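You operate a simulated robot arm through the tools that you are given. There is no shell and no other tool.

You are at the controls of a simulated robot arm. One attempt, no reset.

Task
Grip the small red block in the vice and tighten its nut.
Fine: run the nut finger-tight, pull it to the white line with the green spanner, put the spanner back. The block stays in the vice. Set down upright: what you pick out.

The check looks at the end state, three seconds after you hand in, the way a careful person would. Anything else that was tipped, shoved, dropped, spilled or broken makes it a failure.

Robot
A 6-joint arm with a fingered hand, hanging from a carriage that runs on a gantry, over the field with the corners [-2345, 61], [-2345, -1219], [255, -1218], [255, 62] (x, y) and turns from -5.725 to 6.266 rad about z. Base frame: it is fixed where the carriage stands at the start and does not move with it; the origin is on the floor, on the carriage's upright axis, x ahead of it, y to its left, z up; the surface under the hand at the start is at about z = 900. Readings come in mm, rad, newtons and seconds.
With the tool pointing down near the work surface it reaches from about 100 to 660 mm from the robot's upright axis, wherever it stands. Its first joint turns from -2.897 to 2.897 rad. Places, roughly: bed of the vice [300, -100, 900]; crank of the vice [100, -200, 1000]; nut on the small blue block [500, -100, 1000]; nut on the small red block [500, -200, 1000]; nut on the small yellow block [500, -200, 1000]; right well of the spanner tray on the wooden bench [300, -500, 900]. Payload 4 kg.
Tool frame: the origin (TCP) lies between the finger pads and is the grasp point; the fingertips stand 30 mm ahead of it; z points along the fingers, y is the line along which they close. The gripper opens to 104 mm; its body begins 35 mm behind the TCP. The gripper is a hand of 5 fingers: y runs from the thumb to the fingers, the wrist lies at [-15, -113, -190] in the tool frame, and closing takes about 1.5 s.
Orientation is told as [roll, pitch, yaw] about the base's x, y, z axes, in that order, counted from this pose: with the fingers straight down and the wrist toward the robot, the tool's x, y and z point along [0, 1, 0], [1, 0, 0] and [0, 0, -1] of the base frame.

Tools
- The arm moves only by the tool nudge_tool. Its arguments are lists of equal length, an entry for each row: "travel": the shift along the tool's x, y, z in units of 25 mm (1.0 is 25 mm), a list of three; "turn": the turn, a rotation vector about the tool's x, y, z in units of 6 degrees (1.0 is 6 degrees), a list of three; "fingers": the finger opening in mm, from 0 to 104. In form: {"travel": [[dx, dy, dz], ...], "turn": [[wx, wy, wz], ...], "fingers": [fingers, ...]}. A call has 1 to 20 rows; each row shifts and turns the commanded pose from where the row before left it, along the tool's axes as they then stand. A call with a number of a shift or a turn outside -1 to 1 is refused whole. Rows are played at 5 a second. More than 50 mm and 0.15 rad between two rows, or a gripper value outside its range, and nothing of the call is played. Where a pose cannot be reached the arm comes as near as it can. A force on the tool above 90 N (or 10 N above the force at the start of the call, whichever is more), or a blocked arm, ends the call early, and 0.2 s more pass. The fingers move at their own pace (about 45 mm/s each) and stop on an object; they squeeze with about 33 N. The grip force told is the motor's: it shows also when the fingers shut on nothing. Time passes only in rows, and 0.2 s behind the last, so rows that do not move let the fingers close. It gives the time, the measured TCP pose, the force on the tool (base axes), the opening and the grip force at its end, in the units of the frame above (readings bear some noise), with the torque about the TCP (base axes, N m) and any sound that the robot's microphone picked up.
- Cameras (640 x 400 px; columns grow to the right, rows downward): "scene" is now at [202.8, -54.1, 1789.5]; the picture's right is [-1.00, -0.08, 0.00], its down [-0.07, 0.93, -0.36] and it looks along [0.03, -0.36, -0.93] (base axes); focal length 284 px, centre (320, 200). "wrist" rides on the gripper at [60, -83, -120] in the tool frame; the picture's right is [-0.79, 0.29, -0.54], its down [-0.56, -0.71, 0.44] and it looks along [-0.26, 0.65, 0.72] (tool axes); focal length 234 px, centre (320, 200). There is no depth. A picture from a camera that has moved, and an enlarged one, comes with that camera's place and axes in the base frame and with its lens.
- camera(camera): a new picture of that camera. It takes no simulated time.
- lift_body(by): slides the trunk up (or, below 0, down) by that many mm; the arm and the scene camera ride with it, the base frame stays. It gives what a move gives, with no picture.
- steer(legs): drives the robot by 1 to 6 legs, each [ahead, left, turn to the left] in mm, mm and rad, along the robot's own axes; the way and the turn of a leg run together, so that a leg with both is an arc; at most 1500 mm and 3.142 rad a leg. The arm and the cameras ride along, it lands a little off, and it stops where it bumps. It keeps to its track: a leg is cut to what the track allows. It gives what a move gives.
- set_grasp(shape): the hand has 5 fingers and takes this shape, open, in about a second: jaw (thumb against the fingers, like two jaws); tri (thumb and two fingers); tip (a fingertip pinch); poke (one finger out to press); point (the index stretched); flat (the hand flat); cup (the hand cupped); fist (a fist). The gripper value then closes the fingers along that shape, each until it touches; the sizes above hold for jaw. It gives what a move gives, with no picture.
- head_to(pan, tilt): turns the head with the scene camera to pan (to the left, within 2.705 rad either way) and tilt (down, from -0.506 to 1.204), counted from straight ahead of the robot. It gives what a move gives.
- enlarge(camera, box): a new picture of the part [left, top, right, bottom] of that camera's present view, enlarged. It takes no simulated time.
- close_job(): hands the job in; it is judged then, once.

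Nothing tells you exact positions but the pictures and the camera data. Unless the task says otherwise, let go and move clear before handing in.

The tools are called after "Emit:" as a command line: name --argument value ..., lists and objects as JSON in quotes. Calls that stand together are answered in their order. nudge_tool: Moves the arm, as the interface text tells. Its arguments: {"type":"object","properties":{"travel":{"type":"array","items":{"type":"array","items":{"type":"number"}}},"turn":{"type":"array","items":{"type":"array","items":{"type":"number"}}},"fingers":{"type":"array","items":{"type":"number"}}},"required":["travel","turn","fingers"]} The other tools are called the same way: lift_body (by) moves the trunk up or down; set_grasp (shape) gives the hand a shape; steer (legs) drives the base; head_to (pan, tilt) turns the head that bears the scene camera; camera (camera) takes a picture; enlarge (camera, box) takes an enlarged picture of a part of a camera's view; close_job () hands the job in.

At the start:

```text
time_s: 0.0
position: [383.5, -309.4, 999.7]
tcp_rot: [0.0, 0.002, 0.0]
force: [0.0, -0.6, -0.9]
ft_torque: [-0.02, -0.02, -0.03]
width: 103.5
grasp_force: 0.0
shape: jaw
trunk travel left (down, up): [-525.0, 73.0]
robot x, y, heading: [0.3, -1.6, 0.0]
head pan, tilt (commanded): [-1.496, 1.201]
```

scene: 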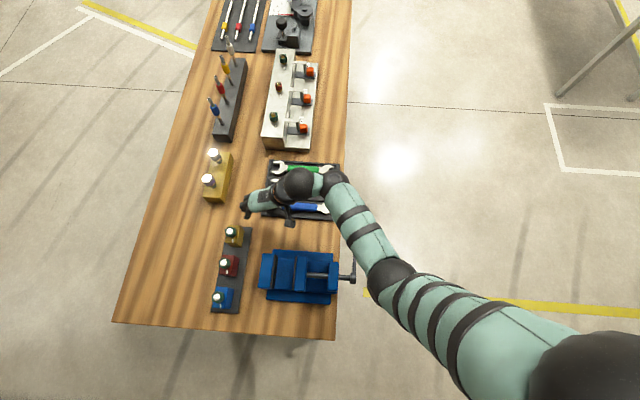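
wrist: 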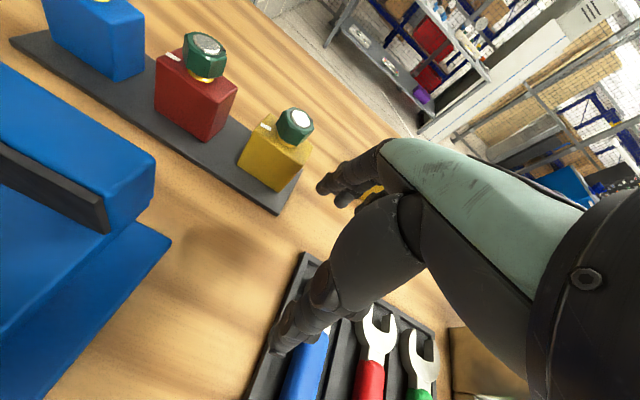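

I see the bench with the vice, three small blocks (blue, red, yellow) each with a green nut, and a tray with spanners (blue, red, green). I'll first take closer pictures to locate things.

Emit:
enlarge --camera "scene" --box '[200, 210, 370, 316]'

Emit:
enlarge --camera "scene" --box '[230, 140, 370, 228]'

Emit:
enlarge --camera "wrist" --box '[0, 0, 320, 200]'

```text
3.76 times, centred on (285, 263) of scene
camera zoom: at [202.8, -54.1, 1789.5], right [-1.0, -0.08, 0.0], down [-0.07, 0.93, -0.36], along [0.03, -0.36, -0.93], focal length 1070 px, centre (452, -37)
```

zoom: 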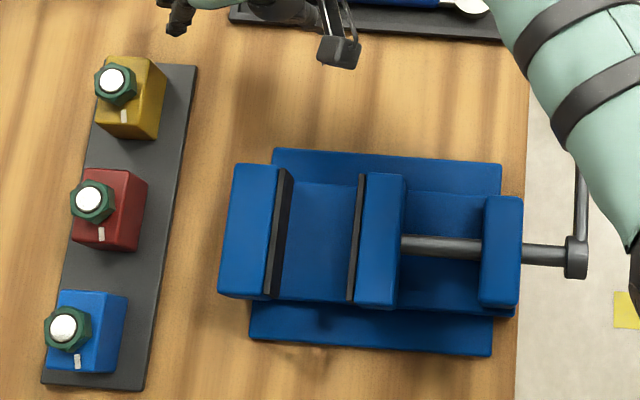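

```text
4.55 times, centred on (300, 184) of scene
camera zoom: at [202.8, -54.1, 1789.5], right [-1.0, -0.08, 0.0], down [-0.07, 0.93, -0.36], along [0.03, -0.36, -0.93], focal length 1292 px, centre (411, 273)
```

zoom: 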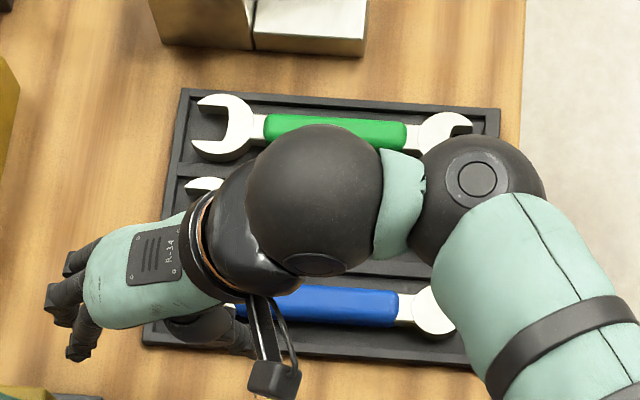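

```text
2.00 times, centred on (160, 100) of wrist
camera zoom: at [300.6, -248.8, 1118.8], right [0.29, -0.79, 0.54], down [-0.71, -0.56, -0.44], along [0.65, -0.26, -0.72], focal length 468 px, centre (640, 400)
```

zoom: 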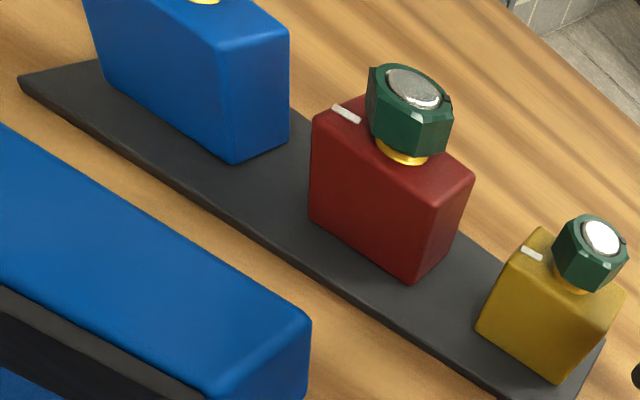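

The red block looks to be about 32 x 55 x 55 mm, centred near (482, -157), with its nut top near z ≈ 990. I'll raise the hand and move it back to look at the vice and crank with the wrist camera.

Emit:
nudge_tool --travel '[[0, 0, -1], [0, 0, -1], [0, 0, -1], [0, 0, -1], [0.5, -0.75, 0], [0.5, -0.75, 0], [0.5, -0.75, 0], [0.5, -0.75, 0], [0.5, -0.75, 0], [0.5, -0.75, 0], [0.5, -0.75, 0], [0.5, -0.75, 0]]' --turn '[[0, 0, 0], [0, 0, 0], [0, 0, 0], [0, 0, 0], [0, 0, 0], [0, 0, 0], [0, 0, 0], [0, 0, 0], [0, 0, 0], [0, 0, 0], [0, 0, 0], [0, 0, 0]]' --fingers '[104, 104, 104, 104, 104, 104, 104, 104, 104, 104, 104, 104]'

Emit:
camera --camera "wrist"

Emit:
camera --camera "scene"

```text
time_s: 2.6
position: [284.2, -209.3, 1020.4]
tcp_rot: [0.0, -0.001, -0.002]
force: [0.4, -0.8, 0.8]
ft_torque: [0.01, 0.0, -0.03]
width: 103.6
grasp_force: 0.0
shape: jaw
out of reach, approached as far as the arm can: row 4, 5, 6, 7, 8, 9, 10, 11, 12
trunk travel left (down, up): [-525.0, 73.0]
robot x, y, heading: [3.7, -1.2, -0.0]
head pan, tilt (commanded): [-1.496, 1.201]
```

```text
taken
camera wrist: at [200.1, -148.7, 1138.2], right [0.29, -0.79, 0.55], down [-0.71, -0.56, -0.44], along [0.65, -0.26, -0.72], focal length 234 px, centre (320, 200)
```

wrist: 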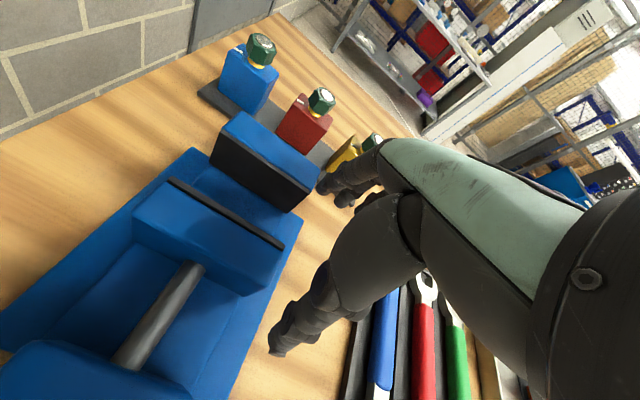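

```text
taken
camera scene: at [202.8, -54.1, 1789.5], right [-1.0, -0.08, 0.0], down [-0.07, 0.93, -0.36], along [0.03, -0.36, -0.93], focal length 284 px, centre (320, 200)
```

scene: 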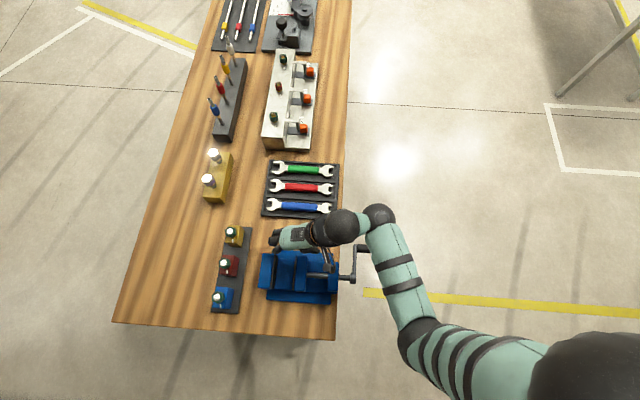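

The arm is near its upper limit here; the vice, crank and tray are now clear in the scene camera. I'll zoom in on each.

Emit:
enlarge --camera "scene" --box '[255, 155, 350, 225]'

Emit:
enlarge --camera "scene" --box '[255, 225, 375, 310]'

Emit:
enlarge --camera "wrist" --box '[0, 100, 320, 400]'

Emit:
enlarge --camera "wrist" --box '[200, 20, 360, 120]'

```text
5.71 times, centred on (302, 190) of scene
camera zoom: at [202.8, -54.1, 1789.5], right [-1.0, -0.08, 0.0], down [-0.07, 0.93, -0.36], along [0.03, -0.36, -0.93], focal length 1625 px, centre (420, 257)
```

zoom: 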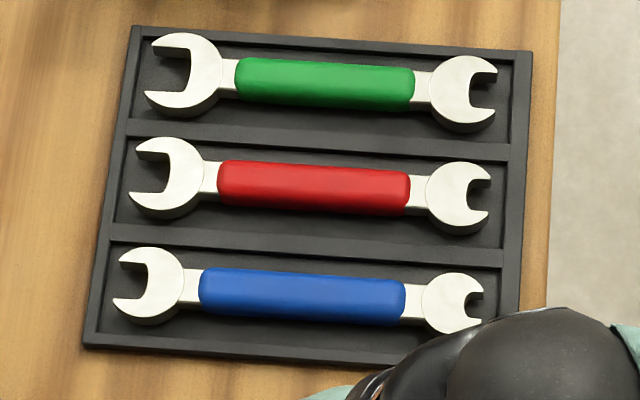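

```text
4.71 times, centred on (315, 268) of scene
camera zoom: at [202.8, -54.1, 1789.5], right [-1.0, -0.08, 0.0], down [-0.07, 0.93, -0.36], along [0.03, -0.36, -0.93], focal length 1338 px, centre (344, -118)
```

zoom: 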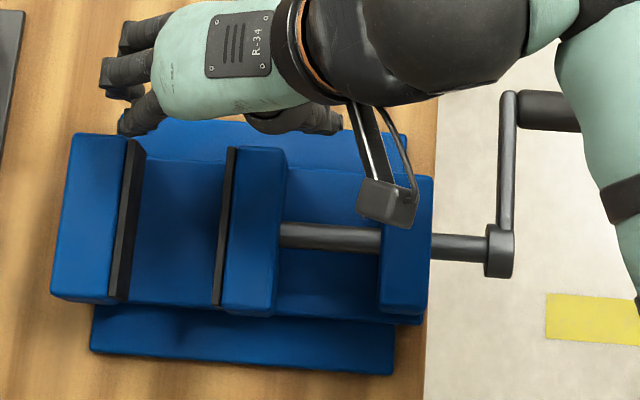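

```text
1.33 times, centred on (160, 250) of wrist
camera zoom: at [200.1, -148.7, 1138.2], right [0.29, -0.79, 0.55], down [-0.71, -0.56, -0.44], along [0.65, -0.26, -0.72], focal length 312 px, centre (533, 133)
```

zoom: 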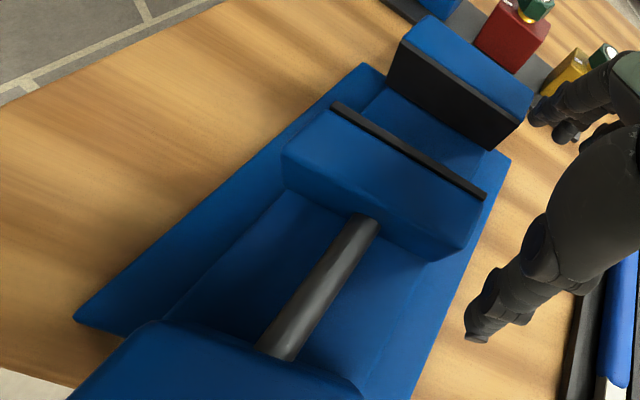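

```text
4.00 times, centred on (280, 70) of wrist
camera zoom: at [200.1, -148.7, 1138.2], right [0.29, -0.79, 0.55], down [-0.71, -0.56, -0.44], along [0.65, -0.26, -0.72], focal length 937 px, centre (480, 720)
```

zoom: 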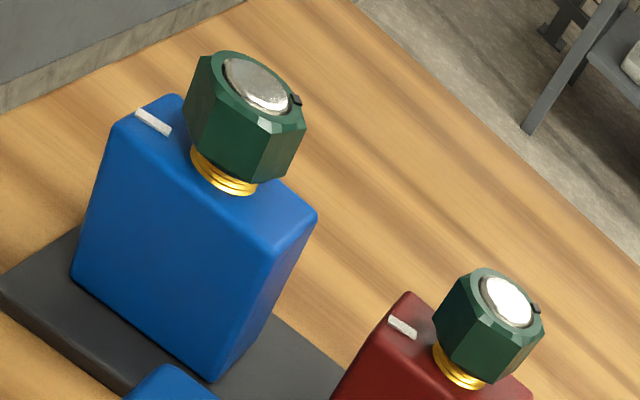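

The vice jaws are about 50 mm apart (pads near x≈286 and x≈338, tops near z≈983) and its bed is at about z≈935. The crank handle sits near (110, -225). I'll raise the trunk for more working height, then check that the hand can yaw by 90°.

Emit:
lift_body --by 73

Emit:
nudge_tool --travel '[[0, 0, 0], [0, 0, 0], [0, 0, 0], [0, 0, 0], [0, 0, 0], [0, 0, 0], [0, 0, 0], [0, 0, 0], [0, 0, 0], [0, 0, 0], [0, 0, 0], [0, 0, 0], [0, 0, 0], [0, 0, 0], [0, 0, 0]]' --turn '[[0, 0, 1], [0, 0, 1], [0, 0, 1], [0, 0, 1], [0, 0, 1], [0, 0, 1], [0, 0, 1], [0, 0, 1], [0, 0, 1], [0, 0, 1], [0, 0, 1], [0, 0, 1], [0, 0, 1], [0, 0, 1], [0, 0, 1]]' --fingers '[104, 104, 104, 104, 104, 104, 104, 104, 104, 104, 104, 104, 104, 104, 104]'

Emit:
camera --camera "wrist"

Emit:
camera --camera "scene"

```text
time_s: 3.7
position: [284.0, -209.3, 1092.5]
tcp_rot: [-0.001, 0.001, -0.001]
force: [-0.9, 0.4, -0.4]
ft_torque: [-0.01, -0.01, -0.03]
width: 103.8
grasp_force: 0.1
shape: jaw
trunk travel left (down, up): [-598.0, 0.0]
robot x, y, heading: [-2.2, -0.8, 0.001]
head pan, tilt (commanded): [-1.496, 1.201]
```

```text
time_s: 6.9
position: [281.9, -236.9, 1054.2]
tcp_rot: [0.004, -0.005, -1.572]
force: [0.9, -0.4, 0.0]
ft_torque: [0.0, -0.01, 0.01]
width: 103.6
grasp_force: 0.2
shape: jaw
out of reach, approached as far as the arm can: row 13, 14, 15
trunk travel left (down, up): [-598.0, 0.0]
robot x, y, heading: [0.4, -2.6, -0.001]
head pan, tilt (commanded): [-1.496, 1.201]
```

```text
taken
camera wrist: at [341.0, -153.1, 1173.4], right [-0.79, -0.29, 0.54], down [-0.56, 0.71, -0.44], along [-0.26, -0.65, -0.72], focal length 234 px, centre (320, 200)
```

wrist: 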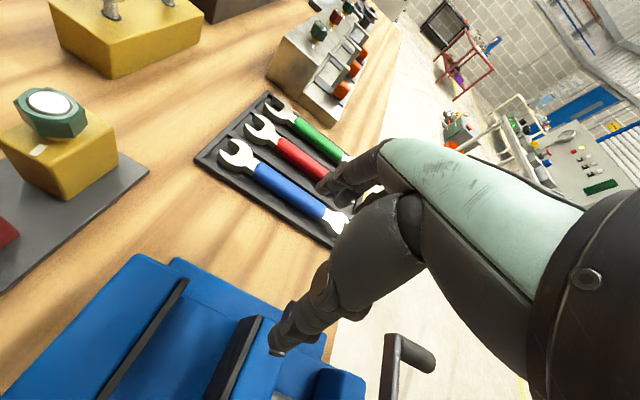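

```text
taken
camera scene: at [202.8, -54.0, 1862.5], right [-1.0, -0.08, 0.0], down [-0.07, 0.93, -0.36], along [0.03, -0.36, -0.93], focal length 284 px, centre (320, 200)
```

scene: 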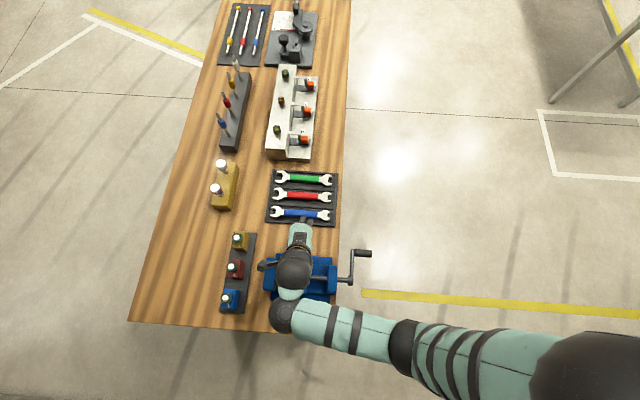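

A yaw of -90° is reachable, and this view shows the spanners, blocks and crank. I'll move the hand over the red block to measure it closely.

Emit:
nudge_tool --travel '[[0.9, -0.356, -0.07], [0.9, -0.356, -0.07], [0.9, -0.356, -0.07], [0.9, -0.356, -0.07], [0.9, -0.356, -0.07], [0.9, -0.356, -0.07], [0.9, -0.356, -0.07], [0.9, -0.356, -0.07], [0.9, -0.356, -0.07]]' --turn '[[0, 0, 0], [0, 0, 0], [0, 0, 0], [0, 0, 0], [0, 0, 0], [0, 0, 0], [0, 0, 0], [0, 0, 0], [0, 0, 0]]' --fingers '[104, 104, 104, 104, 104, 104, 104, 104, 104]'

Emit:
camera --camera "wrist"

Emit:
enlarge --camera "wrist" --box '[160, 150, 480, 350]'

```text
time_s: 8.9
position: [486.0, -165.4, 1058.4]
tcp_rot: [0.0, -0.004, -1.572]
force: [-0.2, -0.4, 0.0]
ft_torque: [0.0, -0.03, 0.0]
width: 103.7
grasp_force: 0.1
shape: jaw
out of reach, approached as far as the arm can: row 1, 2, 4
trunk travel left (down, up): [-598.0, 0.0]
robot x, y, heading: [0.1, -5.8, -0.001]
head pan, tilt (commanded): [-1.496, 1.201]
```

```text
taken
camera wrist: at [544.3, -81.9, 1176.4], right [-0.79, -0.29, 0.54], down [-0.56, 0.71, -0.44], along [-0.26, -0.65, -0.72], focal length 234 px, centre (320, 200)
```

wrist: 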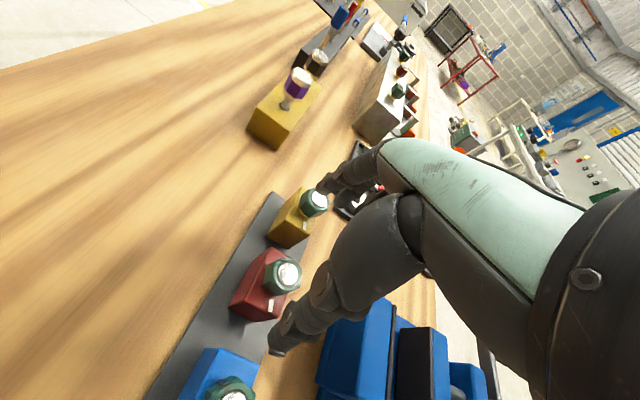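

```text
2.00 times, centred on (320, 250) of wrist
camera zoom: at [544.3, -81.9, 1176.4], right [-0.79, -0.29, 0.54], down [-0.56, 0.71, -0.44], along [-0.26, -0.65, -0.72], focal length 468 px, centre (320, 100)
```

zoom: 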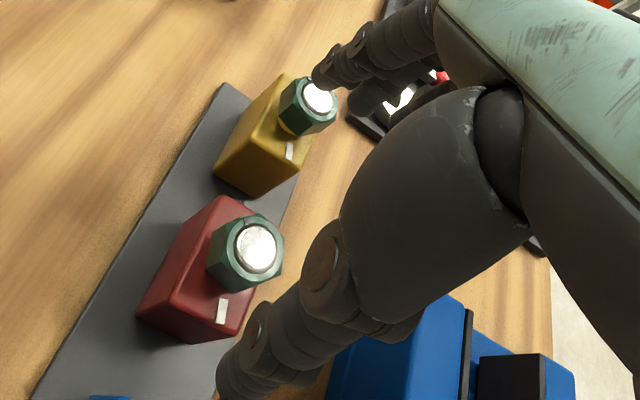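

Emit:
enlarge --camera "wrist" --box '[210, 230, 310, 330]'

Emit:
enlarge --camera "scene" --box '[205, 225, 265, 315]'

```text
4.00 times, centred on (260, 280) of wrist
camera zoom: at [544.3, -81.9, 1176.4], right [-0.79, -0.29, 0.54], down [-0.56, 0.71, -0.44], along [-0.26, -0.65, -0.72], focal length 937 px, centre (560, -120)
```

zoom: 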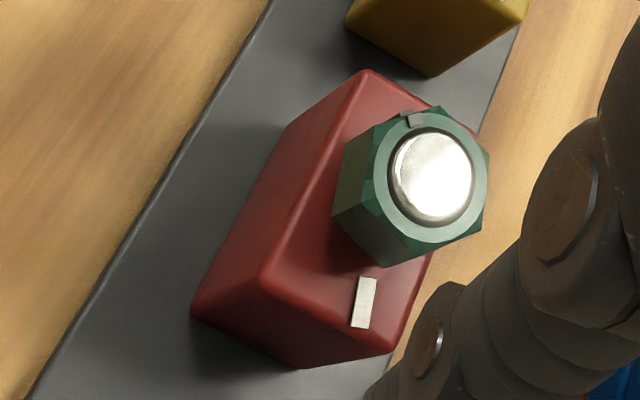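

```text
4.44 times, centred on (235, 270) of scene
camera zoom: at [202.8, -54.1, 1862.5], right [-1.0, -0.08, 0.0], down [-0.07, 0.93, -0.36], along [0.03, -0.36, -0.93], focal length 1264 px, centre (698, -111)
```

zoom: 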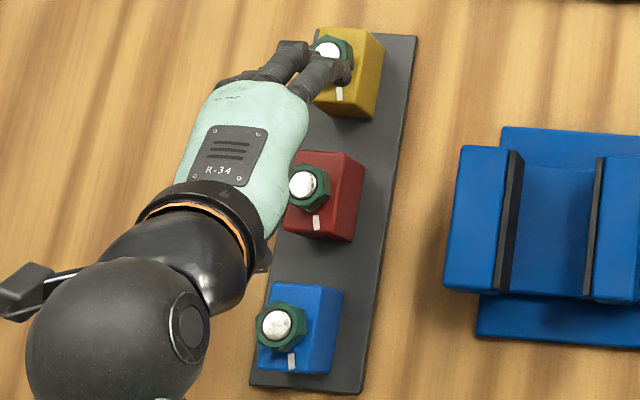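

The red block is centred near (480.5, -157.5), spans about 34 x 53 mm, and its top is near z≈966. The nut's notch is at about -41° and the white line at about 105° as seen from above. Next I'll look at the narrower hand shapes.

Emit:
set_grasp --shape "tri"

Emit:
camera --camera "wrist"

Emit:
enlarge --camera "scene" --box '[200, 220, 300, 320]'

Emit:
set_grasp --shape "tip"

Emit:
camera --camera "wrist"

Emit:
enlarge --camera "scene" --box '[200, 220, 300, 320]'

```text
time_s: 9.8
position: [484.5, -166.2, 1058.0]
tcp_rot: [-0.001, -0.001, -1.572]
force: [0.1, 0.6, -0.6]
ft_torque: [0.0, 0.01, -0.01]
width: 104.0
grasp_force: 0.0
shape: tri
trunk travel left (down, up): [-598.0, 0.0]
robot x, y, heading: [-0.9, 0.4, 0.003]
head pan, tilt (commanded): [-1.496, 1.201]
```

```text
taken
camera wrist: at [544.2, -81.9, 1176.7], right [-0.79, -0.29, 0.54], down [-0.56, 0.71, -0.44], along [-0.26, -0.65, -0.72], focal length 234 px, centre (320, 200)
```

wrist: 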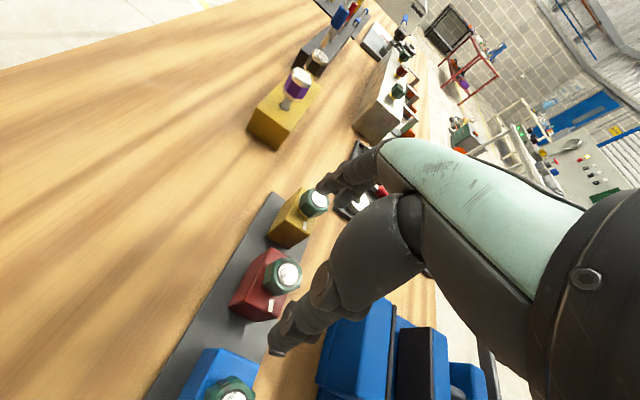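

```text
4.00 times, centred on (250, 270) of scene
camera zoom: at [202.8, -54.1, 1862.5], right [-1.0, -0.08, 0.0], down [-0.07, 0.93, -0.36], along [0.03, -0.36, -0.93], focal length 1137 px, centre (600, -80)
```

zoom: 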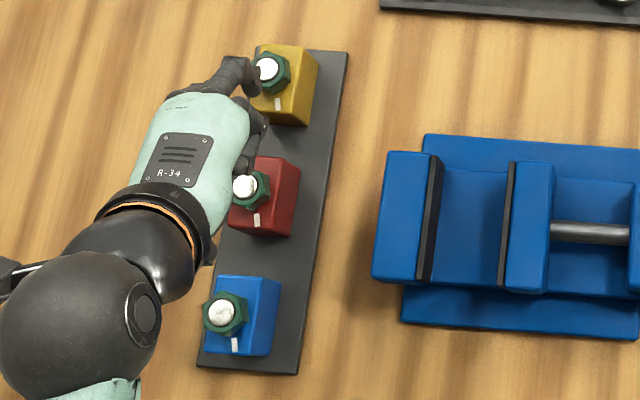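

```text
time_s: 10.7
position: [483.9, -166.2, 1057.8]
tcp_rot: [0.0, 0.0, -1.573]
force: [0.3, -0.2, -0.3]
ft_torque: [-0.01, 0.01, -0.03]
width: 103.9
grasp_force: 0.0
shape: tip
trunk travel left (down, up): [-598.0, 0.0]
robot x, y, heading: [2.4, -6.2, -0.001]
head pan, tilt (commanded): [-1.496, 1.201]
```

```text
taken
camera wrist: at [544.2, -81.9, 1176.7], right [-0.79, -0.29, 0.54], down [-0.56, 0.71, -0.44], along [-0.26, -0.65, -0.72], focal length 234 px, centre (320, 200)
```

wrist: 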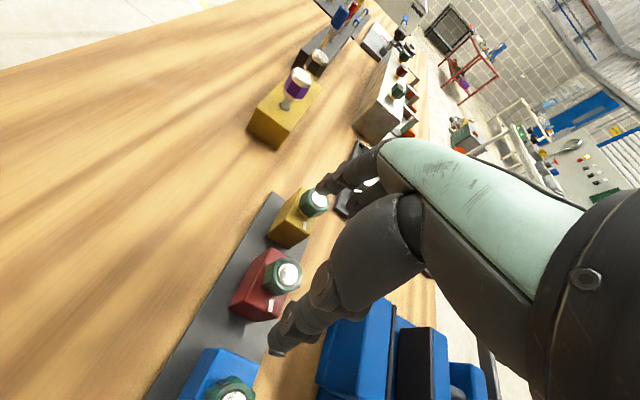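

```text
4.00 times, centred on (250, 270) of scene
camera zoom: at [202.8, -54.1, 1862.5], right [-1.0, -0.08, 0.0], down [-0.07, 0.93, -0.36], along [0.03, -0.36, -0.93], focal length 1137 px, centre (600, -80)
```

zoom: 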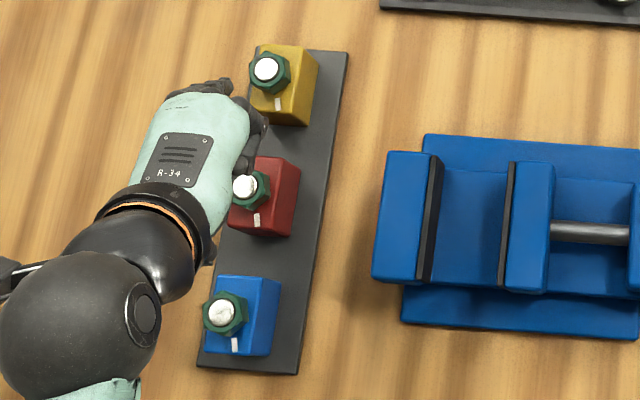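

The tri shape (thumb against two fingers) is narrow enough to work inside the vice gap. To gain height and a natural arm pose, I'll move the carriage to the -y side so the wrist trails toward -y (yaw +90°). First I'll bring the hand back to yaw 0 and pull it in.

Emit:
nudge_tool --travel '[[0, 0, 0], [0, 0, 0], [0, 0, 0], [0, 0, 0], [0, 0, 0], [0, 0, 0], [0, 0, 0], [0, 0, 0], [0, 0, 0], [0, 0, 0], [0, 0, 0], [0, 0, 0], [0, 0, 0], [0, 0, 0], [0, 0, 0], [0, -1, -0.4], [0, -1, -0.4], [0, -1, -0.4], [0, -1, 0], [0, -1, 0]]' --turn '[[0, 0, -1], [0, 0, -1], [0, 0, -1], [0, 0, -1], [0, 0, -1], [0, 0, -1], [0, 0, -1], [0, 0, -1], [0, 0, -1], [0, 0, -1], [0, 0, -1], [0, 0, -1], [0, 0, -1], [0, 0, -1], [0, 0, -1], [0, 0, 0], [0, 0, 0], [0, 0, 0], [0, 0, 0], [0, 0, 0]]' --fingers '[104, 104, 104, 104, 104, 104, 104, 104, 104, 104, 104, 104, 104, 104, 104, 104, 104, 104, 104, 104]'

Emit:
steer --legs '[[128, -280, 0]]'

Emit:
camera --camera "wrist"

Emit:
camera --camera "scene"

```text
time_s: 14.9
position: [359.4, -164.5, 1086.1]
tcp_rot: [-0.004, -0.001, -0.002]
force: [0.4, -0.3, 0.3]
ft_torque: [0.02, -0.02, 0.04]
width: 103.8
grasp_force: 0.1
shape: tip
trunk travel left (down, up): [-598.0, 0.0]
robot x, y, heading: [0.5, 0.2, 0.003]
head pan, tilt (commanded): [-1.496, 1.201]
```

```text
time_s: 17.0
position: [486.5, -451.1, 1085.7]
tcp_rot: [-0.003, 0.0, -0.001]
force: [0.1, 0.2, 0.4]
ft_torque: [-0.02, -0.02, -0.03]
width: 103.7
grasp_force: 0.1
shape: tip
trunk travel left (down, up): [-598.0, 0.0]
robot x, y, heading: [124.6, -289.8, 0.003]
head pan, tilt (commanded): [-1.496, 1.201]
```

```text
taken
camera wrist: at [403.4, -391.3, 1205.1], right [0.29, -0.79, 0.54], down [-0.71, -0.56, -0.44], along [0.65, -0.26, -0.72], focal length 234 px, centre (320, 200)
```

wrist: 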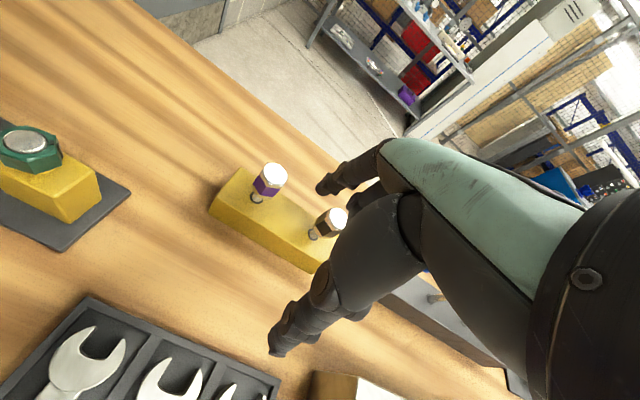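

```text
taken
camera scene: at [329.8, -341.1, 1862.5], right [-1.0, -0.08, 0.0], down [-0.07, 0.93, -0.36], along [0.03, -0.36, -0.93], focal length 284 px, centre (320, 200)
```

scene: 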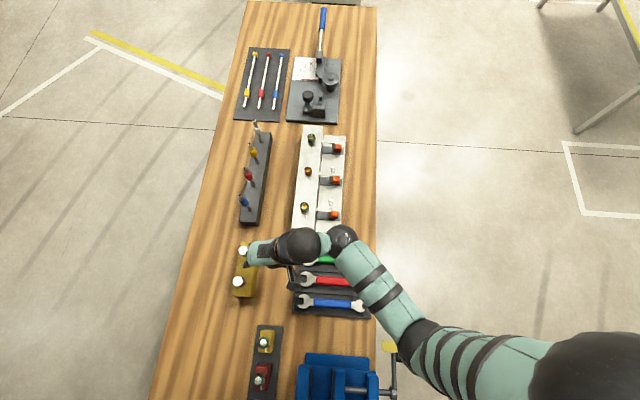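

The drive went well and the robot is at about (127, -287). I'll sweep the hand back in +y, drive the second half, then sweep again.

Emit:
nudge_tool --travel '[[1, -0.4, 0], [1, -0.4, 0], [1, -0.4, 0], [1, -0.4, 0], [1, -0.4, 0], [1, -0.4, 0], [1, -0.4, 0], [1, -0.4, 0], [1, -0.4, 0], [1, -0.4, 0], [1, -0.4, 0]]' --turn '[[0, 0, 0], [0, 0, 0], [0, 0, 0], [0, 0, 0], [0, 0, 0], [0, 0, 0], [0, 0, 0], [0, 0, 0], [0, 0, 0], [0, 0, 0], [0, 0, 0]]' --fingers '[104, 104, 104, 104, 104, 104, 104, 104, 104, 104, 104]'

Emit:
steer --legs '[[125, -275, 0]]'

Emit:
nudge_tool --travel '[[1, -0.1, 0], [1, -0.1, 0], [1, -0.1, 0], [1, -0.1, 0], [1, -0.1, 0], [1, -0.1, 0], [1, -0.1, 0], [1, -0.1, 0], [1, -0.1, 0], [1, -0.1, 0], [1, -0.1, 0], [1, -0.1, 0]]' --turn '[[0, 0, 0], [0, 0, 0], [0, 0, 0], [0, 0, 0], [0, 0, 0], [0, 0, 0], [0, 0, 0], [0, 0, 0], [0, 0, 0], [0, 0, 0], [0, 0, 0], [0, 0, 0]]' --fingers '[104, 104, 104, 104, 104, 104, 104, 104, 104, 104, 104, 104]'

Emit:
head_to --pan 1.4 --tilt 1.0

Emit:
camera --camera "scene"

```text
time_s: 19.4
position: [376.9, -174.8, 1086.9]
tcp_rot: [-0.002, -0.002, 0.0]
force: [0.8, -0.4, 0.6]
ft_torque: [0.04, -0.03, 0.0]
width: 103.6
grasp_force: 0.1
shape: tip
trunk travel left (down, up): [-598.0, 0.0]
robot x, y, heading: [128.7, -285.2, 0.006]
head pan, tilt (commanded): [-1.496, 1.201]
```

```text
time_s: 21.5
position: [500.4, -447.4, 1085.8]
tcp_rot: [-0.001, 0.0, 0.0]
force: [-0.1, 0.3, -0.1]
ft_torque: [0.0, 0.01, 0.02]
width: 103.8
grasp_force: 0.0
shape: tip
trunk travel left (down, up): [-598.0, 0.0]
robot x, y, heading: [246.8, -556.6, -0.002]
head pan, tilt (commanded): [-1.496, 1.201]
```

```text
time_s: 24.1
position: [488.4, -152.9, 1062.9]
tcp_rot: [-0.004, 0.0, -0.001]
force: [0.4, -0.3, -0.3]
ft_torque: [0.04, 0.02, 0.02]
width: 103.7
grasp_force: 0.0
shape: tip
out of reach, approached as far as the arm can: row 3, 4, 5, 6, 7
trunk travel left (down, up): [-598.0, 0.0]
robot x, y, heading: [254.3, -559.5, 0.006]
head pan, tilt (commanded): [-1.496, 1.201]
```

```text
time_s: 26.6
position: [488.7, -153.0, 1062.5]
tcp_rot: [-0.003, -0.001, -0.004]
force: [0.5, -0.8, 0.8]
ft_torque: [0.0, 0.01, 0.01]
width: 103.7
grasp_force: 0.1
shape: tip
trunk travel left (down, up): [-598.0, 0.0]
robot x, y, heading: [249.2, -560.4, -0.003]
head pan, tilt (commanded): [1.4, 1.0]
```

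```text
taken
camera scene: at [460.9, -489.0, 1875.1], right [0.99, -0.17, 0.0], down [-0.14, -0.83, -0.54], along [0.09, 0.53, -0.84], focal length 284 px, centre (320, 200)
```

scene: 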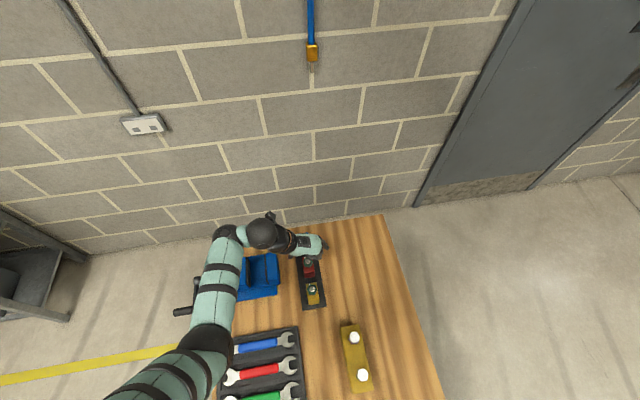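

Now I'll turn the hand to yaw +90° above the red block and look.

Emit:
nudge_tool --travel '[[0, 0, 0], [0, 0, 0], [0, 0, 0], [0, 0, 0], [0, 0, 0], [0, 0, 0], [0, 0, 0], [0, 0, 0], [0, 0, 0], [0, 0, 0], [0, 0, 0], [0, 0, 0], [0, 0, 0], [0, 0, 0], [0, 0, 0], [0, 0, -0.5], [0, 0, -0.5]]' --turn '[[0, 0, -1], [0, 0, -1], [0, 0, -1], [0, 0, -1], [0, 0, -1], [0, 0, -1], [0, 0, -1], [0, 0, -1], [0, 0, -1], [0, 0, -1], [0, 0, -1], [0, 0, -1], [0, 0, -1], [0, 0, -1], [0, 0, -1], [0, 0, 0], [0, 0, 0]]' --fingers '[104, 104, 104, 104, 104, 104, 104, 104, 104, 104, 104, 104, 104, 104, 104, 104, 104]'

Emit:
set_grasp --shape "tri"

Emit:
camera --camera "wrist"

Emit:
head_to --pan 1.9 --tilt 1.2

Emit:
camera --camera "scene"

```text
time_s: 30.2
position: [487.6, -152.6, 1087.5]
tcp_rot: [0.0, 0.0, 1.569]
force: [0.0, -0.2, -0.3]
ft_torque: [-0.01, 0.02, 0.02]
width: 103.9
grasp_force: 0.1
shape: tip
trunk travel left (down, up): [-598.0, 0.0]
robot x, y, heading: [251.9, -559.1, -0.004]
head pan, tilt (commanded): [1.4, 1.0]
```

```text
time_s: 31.1
position: [486.5, -152.9, 1087.6]
tcp_rot: [0.001, 0.001, 1.57]
force: [0.5, -0.1, 0.6]
ft_torque: [0.01, -0.03, -0.01]
width: 103.4
grasp_force: 0.1
shape: tri
trunk travel left (down, up): [-598.0, 0.0]
robot x, y, heading: [245.5, -561.9, -0.003]
head pan, tilt (commanded): [1.4, 1.0]
```

```text
taken
camera wrist: at [426.7, -235.9, 1207.2], right [0.79, 0.29, 0.54], down [0.56, -0.71, -0.43], along [0.26, 0.64, -0.72], focal length 234 px, centre (320, 200)
```

wrist: 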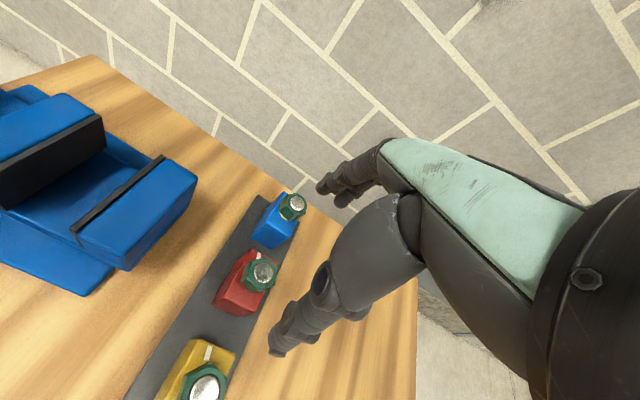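

```text
time_s: 32.0
position: [487.3, -152.3, 1088.8]
tcp_rot: [0.0, 0.003, 1.568]
force: [-1.3, -0.1, -0.4]
ft_torque: [0.01, 0.01, -0.01]
width: 103.8
grasp_force: 0.1
shape: tri
trunk travel left (down, up): [-598.0, 0.0]
robot x, y, heading: [250.0, -561.1, -0.003]
head pan, tilt (commanded): [1.901, 1.201]
```

```text
taken
camera scene: at [430.9, -504.6, 1862.5], right [0.95, 0.32, 0.0], down [0.3, -0.88, -0.36], along [-0.12, 0.34, -0.93], focal length 284 px, centre (320, 200)
```

scene: 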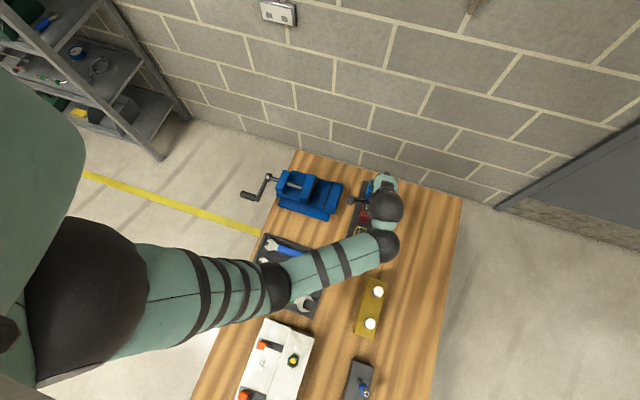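

The hand sits at (486.7, -152.9, 1087). I'll centre it over the red block, narrow the fingers and check clearance to the neighbouring blocks before going down.

Emit:
nudge_tool --travel '[[0.27, -0.18, 0], [0, 0, 1], [0, 0, 0.8], [0, 0, 0], [0, 0, 0]]' --turn '[[0, 0, 0], [0, 0, 0], [0, 0, 0], [0, 0, 0], [0, 0, 0]]' --fingers '[76, 76, 76, 76, 76]'

Emit:
camera --camera "wrist"

Emit:
enlarge --camera "wrist" --box '[200, 150, 400, 350]'

Emit:
enlarge --camera "scene" --box '[320, 160, 420, 260]'

Emit:
enlarge --camera "scene" --box '[235, 155, 355, 230]'

```text
time_s: 33.2
position: [480.0, -158.0, 1043.2]
tcp_rot: [0.0, 0.001, 1.569]
force: [-0.8, -0.4, -0.8]
ft_torque: [-0.04, -0.03, 0.0]
width: 76.3
grasp_force: 0.1
shape: tri
trunk travel left (down, up): [-598.0, 0.0]
robot x, y, heading: [252.0, -559.7, -0.004]
head pan, tilt (commanded): [1.901, 1.201]
```

```text
taken
camera wrist: at [418.8, -240.6, 1162.4], right [0.79, 0.29, 0.54], down [0.56, -0.71, -0.43], along [0.26, 0.64, -0.72], focal length 234 px, centre (320, 200)
```

wrist: 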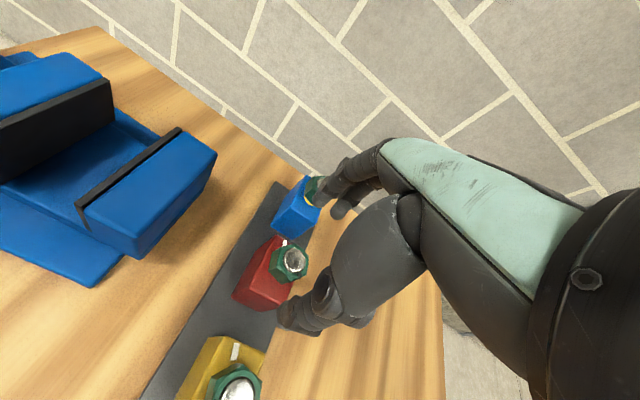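

```text
2.00 times, centred on (300, 250) of wrist
camera zoom: at [418.8, -240.6, 1162.4], right [0.79, 0.29, 0.54], down [0.56, -0.71, -0.43], along [0.26, 0.64, -0.72], focal length 468 px, centre (360, 100)
```

zoom: 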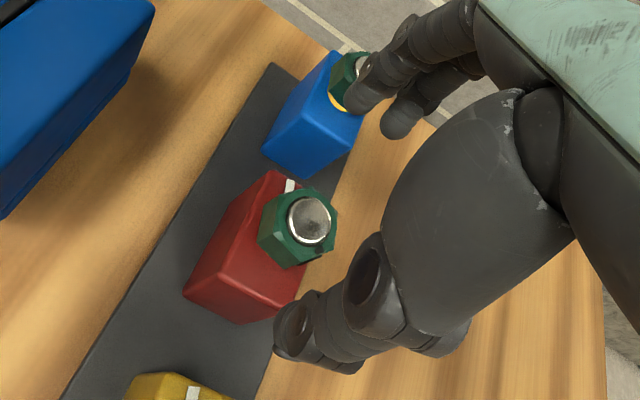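

```text
4.00 times, centred on (370, 210) of scene
camera zoom: at [430.9, -504.7, 1862.5], right [0.95, 0.32, 0.0], down [0.3, -0.88, -0.36], along [-0.12, 0.34, -0.93], focal length 1137 px, centre (120, 160)
```

zoom: 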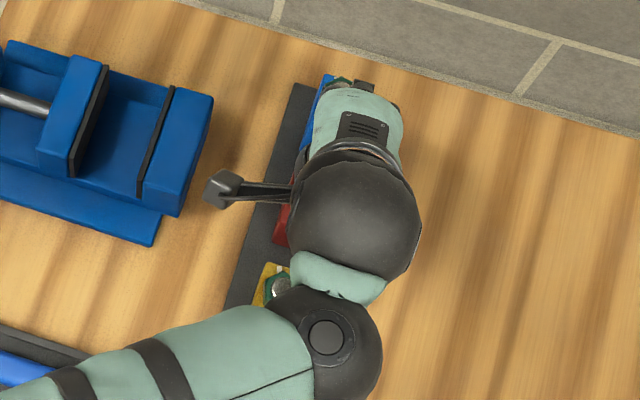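

```text
5.33 times, centred on (295, 192) of scene
camera zoom: at [430.9, -504.7, 1862.5], right [0.95, 0.32, 0.0], down [0.3, -0.88, -0.36], along [-0.12, 0.34, -0.93], focal length 1516 px, centre (453, 240)
```

zoom: 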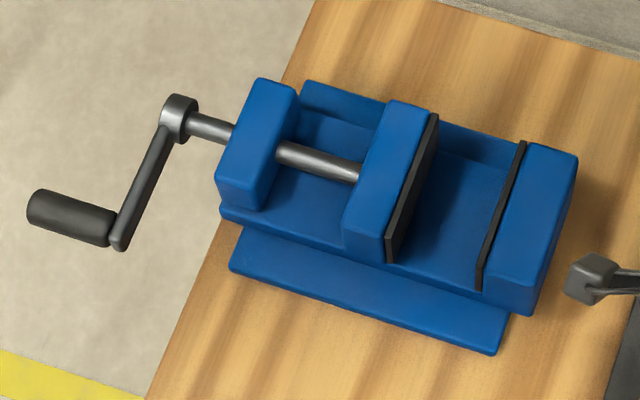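

Triangulating the two scene views puts the crank hub at about (114, -144, 950), with a horizontal arm to the handle at y≈-234 (x 50–108). The vice gap runs x≈282–336, with jaw tops near z≈979. I'll lower part way onto the red block with the fingers narrower and check.

Emit:
nudge_tool --travel '[[0, 0, 0], [0, 0, 0.8], [0, 0, 0.8]]' --turn '[[0, 0, 0], [0, 0, 0], [0, 0, 0]]' --fingers '[70, 70, 70]'

Emit:
enlarge --camera "wrist" --box '[200, 150, 400, 350]'

```text
time_s: 34.0
position: [478.2, -157.9, 1003.4]
tcp_rot: [-0.002, 0.002, 1.569]
force: [0.4, 0.7, 0.1]
ft_torque: [-0.02, 0.03, -0.01]
width: 70.4
grasp_force: 0.0
shape: tri
trunk travel left (down, up): [-598.0, 0.0]
robot x, y, heading: [249.5, -560.0, -0.002]
head pan, tilt (commanded): [1.901, 1.201]
```

```text
2.00 times, centred on (300, 250) of wrist
camera zoom: at [418.5, -240.7, 1122.5], right [0.79, 0.29, 0.54], down [0.56, -0.71, -0.43], along [0.26, 0.65, -0.72], focal length 468 px, centre (360, 100)
```

zoom: 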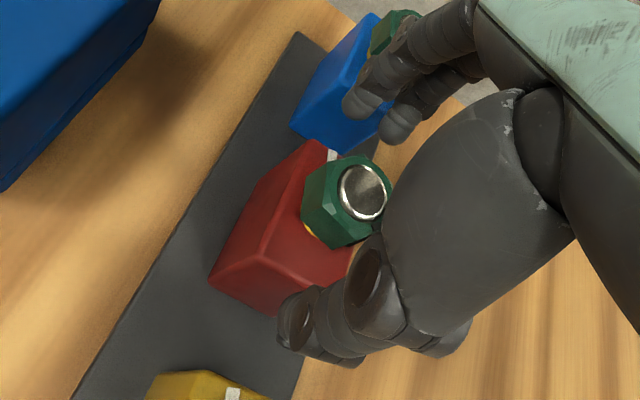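

The fingers straddle the red block with clearance to both neighbours, and the TCP is centred on the nut axis. I'll lower to grasp height and close.

Emit:
nudge_tool --travel '[[0, 0, 0.4], [0, 0, 0.4], [0, 0, 0.4]]' --turn '[[0, 0, 0], [0, 0, 0], [0, 0, 0]]' --fingers '[70, 70, 70]'

Emit:
enlarge --camera "wrist" --box '[200, 150, 400, 350]'

```text
time_s: 34.8
position: [480.8, -156.3, 974.2]
tcp_rot: [-0.002, 0.003, 1.571]
force: [0.0, -1.5, 0.6]
ft_torque: [0.06, -0.03, -0.02]
width: 69.7
grasp_force: 0.1
shape: tri
trunk travel left (down, up): [-598.0, 0.0]
robot x, y, heading: [252.5, -564.3, 0.002]
head pan, tilt (commanded): [1.901, 1.201]
```

```text
2.00 times, centred on (300, 250) of wrist
camera zoom: at [419.9, -240.4, 1092.6], right [0.79, 0.29, 0.54], down [0.56, -0.71, -0.43], along [0.26, 0.64, -0.72], focal length 468 px, centre (360, 100)
```

zoom: 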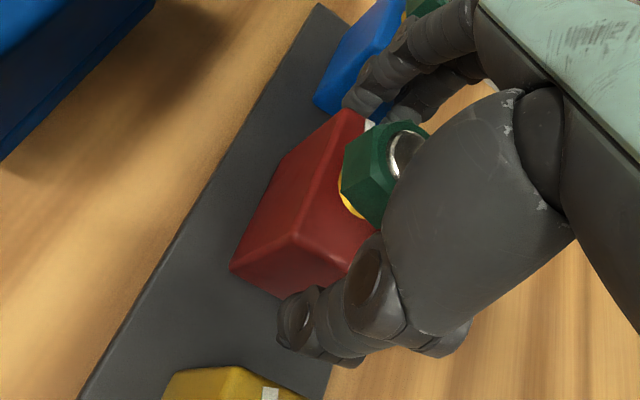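

No contact so far. Closing the fingers on the block.

Emit:
nudge_tool --travel '[[0, 0, 0], [0, 0, 0], [0, 0, 0], [0, 0, 0], [0, 0, 0], [0, 0, 0], [0, 0, 0], [0, 0, 0]]' --turn '[[0, 0, 0], [0, 0, 0], [0, 0, 0], [0, 0, 0], [0, 0, 0], [0, 0, 0], [0, 0, 0], [0, 0, 0]]' --fingers '[60, 50, 40, 30, 30, 30, 30, 30]'

Emit:
enlarge --camera "wrist" --box '[200, 150, 400, 350]'

```text
time_s: 36.6
position: [479.8, -157.3, 974.6]
tcp_rot: [0.0, 0.002, 1.571]
force: [0.3, -0.1, -0.3]
ft_torque: [0.0, -0.01, 0.01]
width: 49.8
grasp_force: 33.4
shape: tri
trunk travel left (down, up): [-598.0, 0.0]
robot x, y, heading: [250.4, -559.2, 0.0]
head pan, tilt (commanded): [1.901, 1.201]
```

```text
2.00 times, centred on (300, 250) of wrist
camera zoom: at [419.8, -240.2, 1092.7], right [0.79, 0.29, 0.54], down [0.56, -0.71, -0.43], along [0.26, 0.64, -0.72], focal length 468 px, centre (360, 100)
```

zoom: 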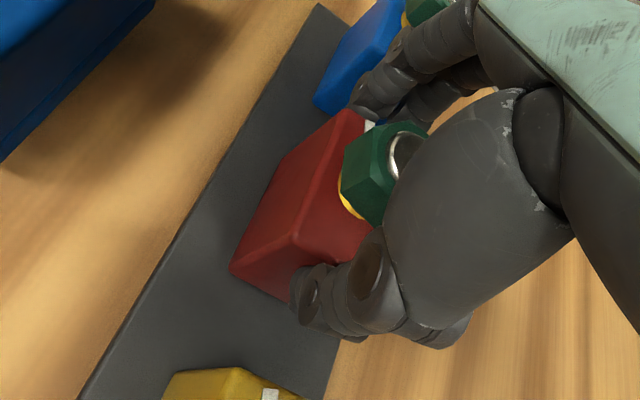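

The block is gripped at 49.8 mm width and 33 N. A small test lift comes next.

Emit:
nudge_tool --travel '[[0, 0, -0.4], [0, 0, -0.4], [0, 0, -0.4]]' --turn '[[0, 0, 0], [0, 0, 0], [0, 0, 0]]' --fingers '[30, 30, 30]'

Emit:
enlarge --camera "wrist" --box '[200, 150, 400, 350]'

```text
time_s: 37.4
position: [481.5, -156.7, 1002.9]
tcp_rot: [0.0, 0.003, 1.568]
force: [-0.4, 0.2, -3.8]
ft_torque: [0.01, -0.02, 0.0]
width: 49.6
grasp_force: 33.6
shape: tri
trunk travel left (down, up): [-598.0, 0.0]
robot x, y, heading: [248.3, -554.9, 0.003]
head pan, tilt (commanded): [1.901, 1.201]
```

```text
2.00 times, centred on (300, 250) of wrist
camera zoom: at [420.0, -240.2, 1121.8], right [0.79, 0.29, 0.54], down [0.56, -0.71, -0.43], along [0.26, 0.64, -0.72], focal length 468 px, centre (360, 100)
```

zoom: 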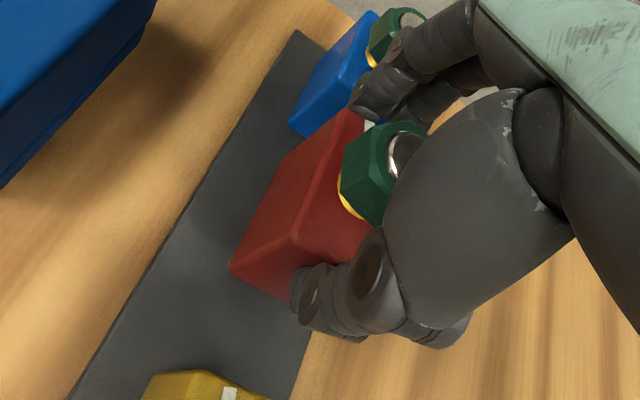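

The lift is clean: the block weighs about 4 N and hangs upright. I'll raise it above the jaw tops and carry it over the vice.

Emit:
nudge_tool --travel '[[0, 0, -0.8], [0, 0, -0.8], [0, 0, -0.8], [0.6, 0.04, 0], [0.6, 0.04, 0], [0.6, 0.04, 0], [0.6, 0.04, 0], [0.6, 0.04, 0], [0.6, 0.04, 0], [0.6, 0.04, 0], [0.6, 0.04, 0], [0.6, 0.04, 0], [0.6, 0.04, 0], [0.6, 0.04, 0], [0.24, 0.02, 0], [0, 0, 0]]' --turn '[[0, 0, 0], [0, 0, 0], [0, 0, 0], [0, 0, 0], [0, 0, 0], [0, 0, 0], [0, 0, 0], [0, 0, 0], [0, 0, 0], [0, 0, 0], [0, 0, 0], [0, 0, 0], [0, 0, 0], [0, 0, 0], [0, 0, 0], [0, 0, 0]]' --fingers '[30, 30, 30, 30, 30, 30, 30, 30, 30, 30, 30, 30, 30, 30, 30, 30]'

Emit:
camera --camera "wrist"

Emit:
enlarge --camera "wrist" --box '[140, 150, 460, 400]'

Emit:
camera --camera "scene"

```text
time_s: 40.8
position: [311.4, -146.0, 1062.9]
tcp_rot: [0.0, 0.002, 1.569]
force: [0.4, 0.0, -4.2]
ft_torque: [0.01, -0.01, 0.02]
width: 49.6
grasp_force: 32.9
shape: tri
trunk travel left (down, up): [-598.0, 0.0]
robot x, y, heading: [249.0, -558.8, 0.001]
head pan, tilt (commanded): [1.901, 1.201]
```

```text
taken
camera wrist: at [249.5, -228.6, 1182.4], right [0.79, 0.29, 0.54], down [0.56, -0.71, -0.43], along [0.26, 0.64, -0.72], focal length 234 px, centre (320, 200)
```

wrist: 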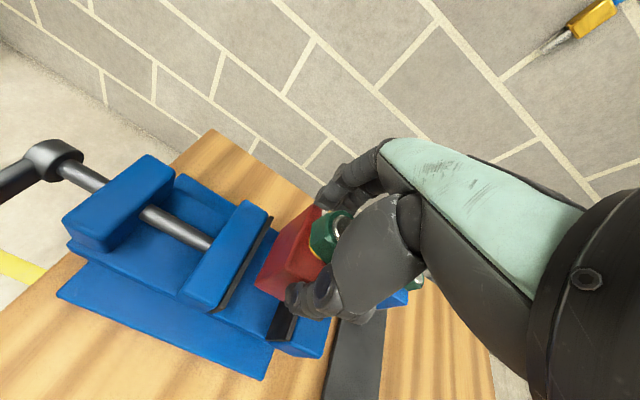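

```text
1.60 times, centred on (300, 275) of wrist
camera zoom: at [249.5, -228.6, 1182.4], right [0.79, 0.29, 0.54], down [0.56, -0.71, -0.43], along [0.26, 0.64, -0.72], focal length 375 px, centre (352, 80)
```

zoom: 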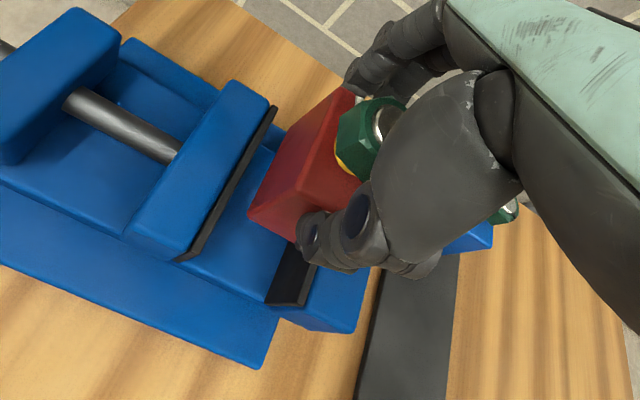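

```text
taken
camera scene: at [430.9, -504.7, 1862.5], right [0.95, 0.32, 0.0], down [0.3, -0.88, -0.36], along [-0.12, 0.34, -0.93], focal length 284 px, centre (320, 200)
```

scene: 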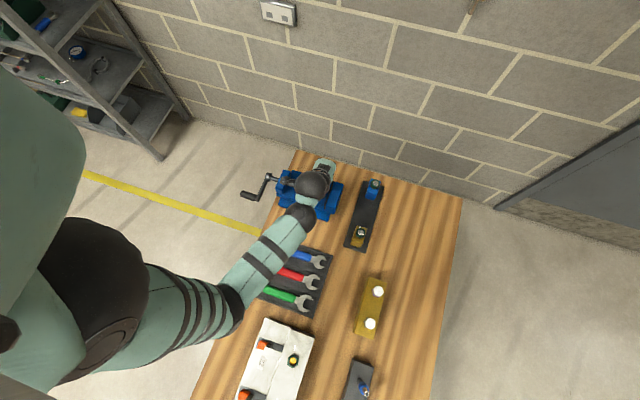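

The block hangs centred in the gap (x≈309.5, y≈-145.6). I'll lower it most of the way and check.

Emit:
nudge_tool --travel '[[0, 0, 0.5], [0, 0, 0.5], [0, 0, 0.5], [0, 0, 0.5]]' --turn '[[0, 0, 0], [0, 0, 0], [0, 0, 0], [0, 0, 0]]' --fingers '[30, 30, 30, 30]'

Emit:
enlarge --camera "wrist" --box '[140, 150, 460, 400]'

```text
time_s: 41.8
position: [310.0, -144.3, 1012.8]
tcp_rot: [-0.002, 0.001, 1.567]
force: [-0.3, 0.0, -3.4]
ft_torque: [0.03, -0.01, -0.02]
width: 49.6
grasp_force: 33.1
shape: tri
trunk travel left (down, up): [-598.0, 0.0]
robot x, y, heading: [250.5, -562.0, 0.003]
head pan, tilt (commanded): [1.901, 1.201]
```

```text
1.60 times, centred on (300, 275) of wrist
camera zoom: at [249.0, -228.0, 1132.5], right [0.79, 0.29, 0.54], down [0.56, -0.71, -0.43], along [0.26, 0.65, -0.72], focal length 375 px, centre (352, 80)
```

zoom: 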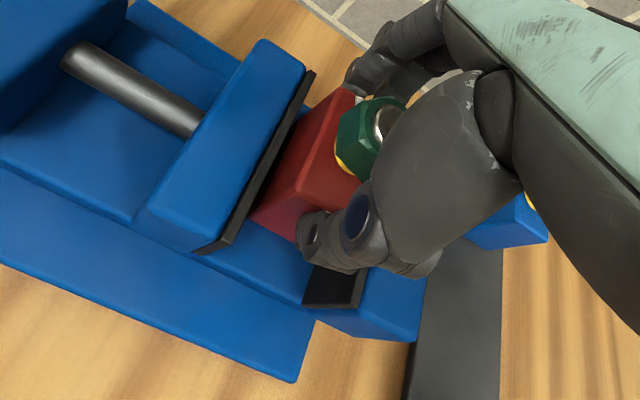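

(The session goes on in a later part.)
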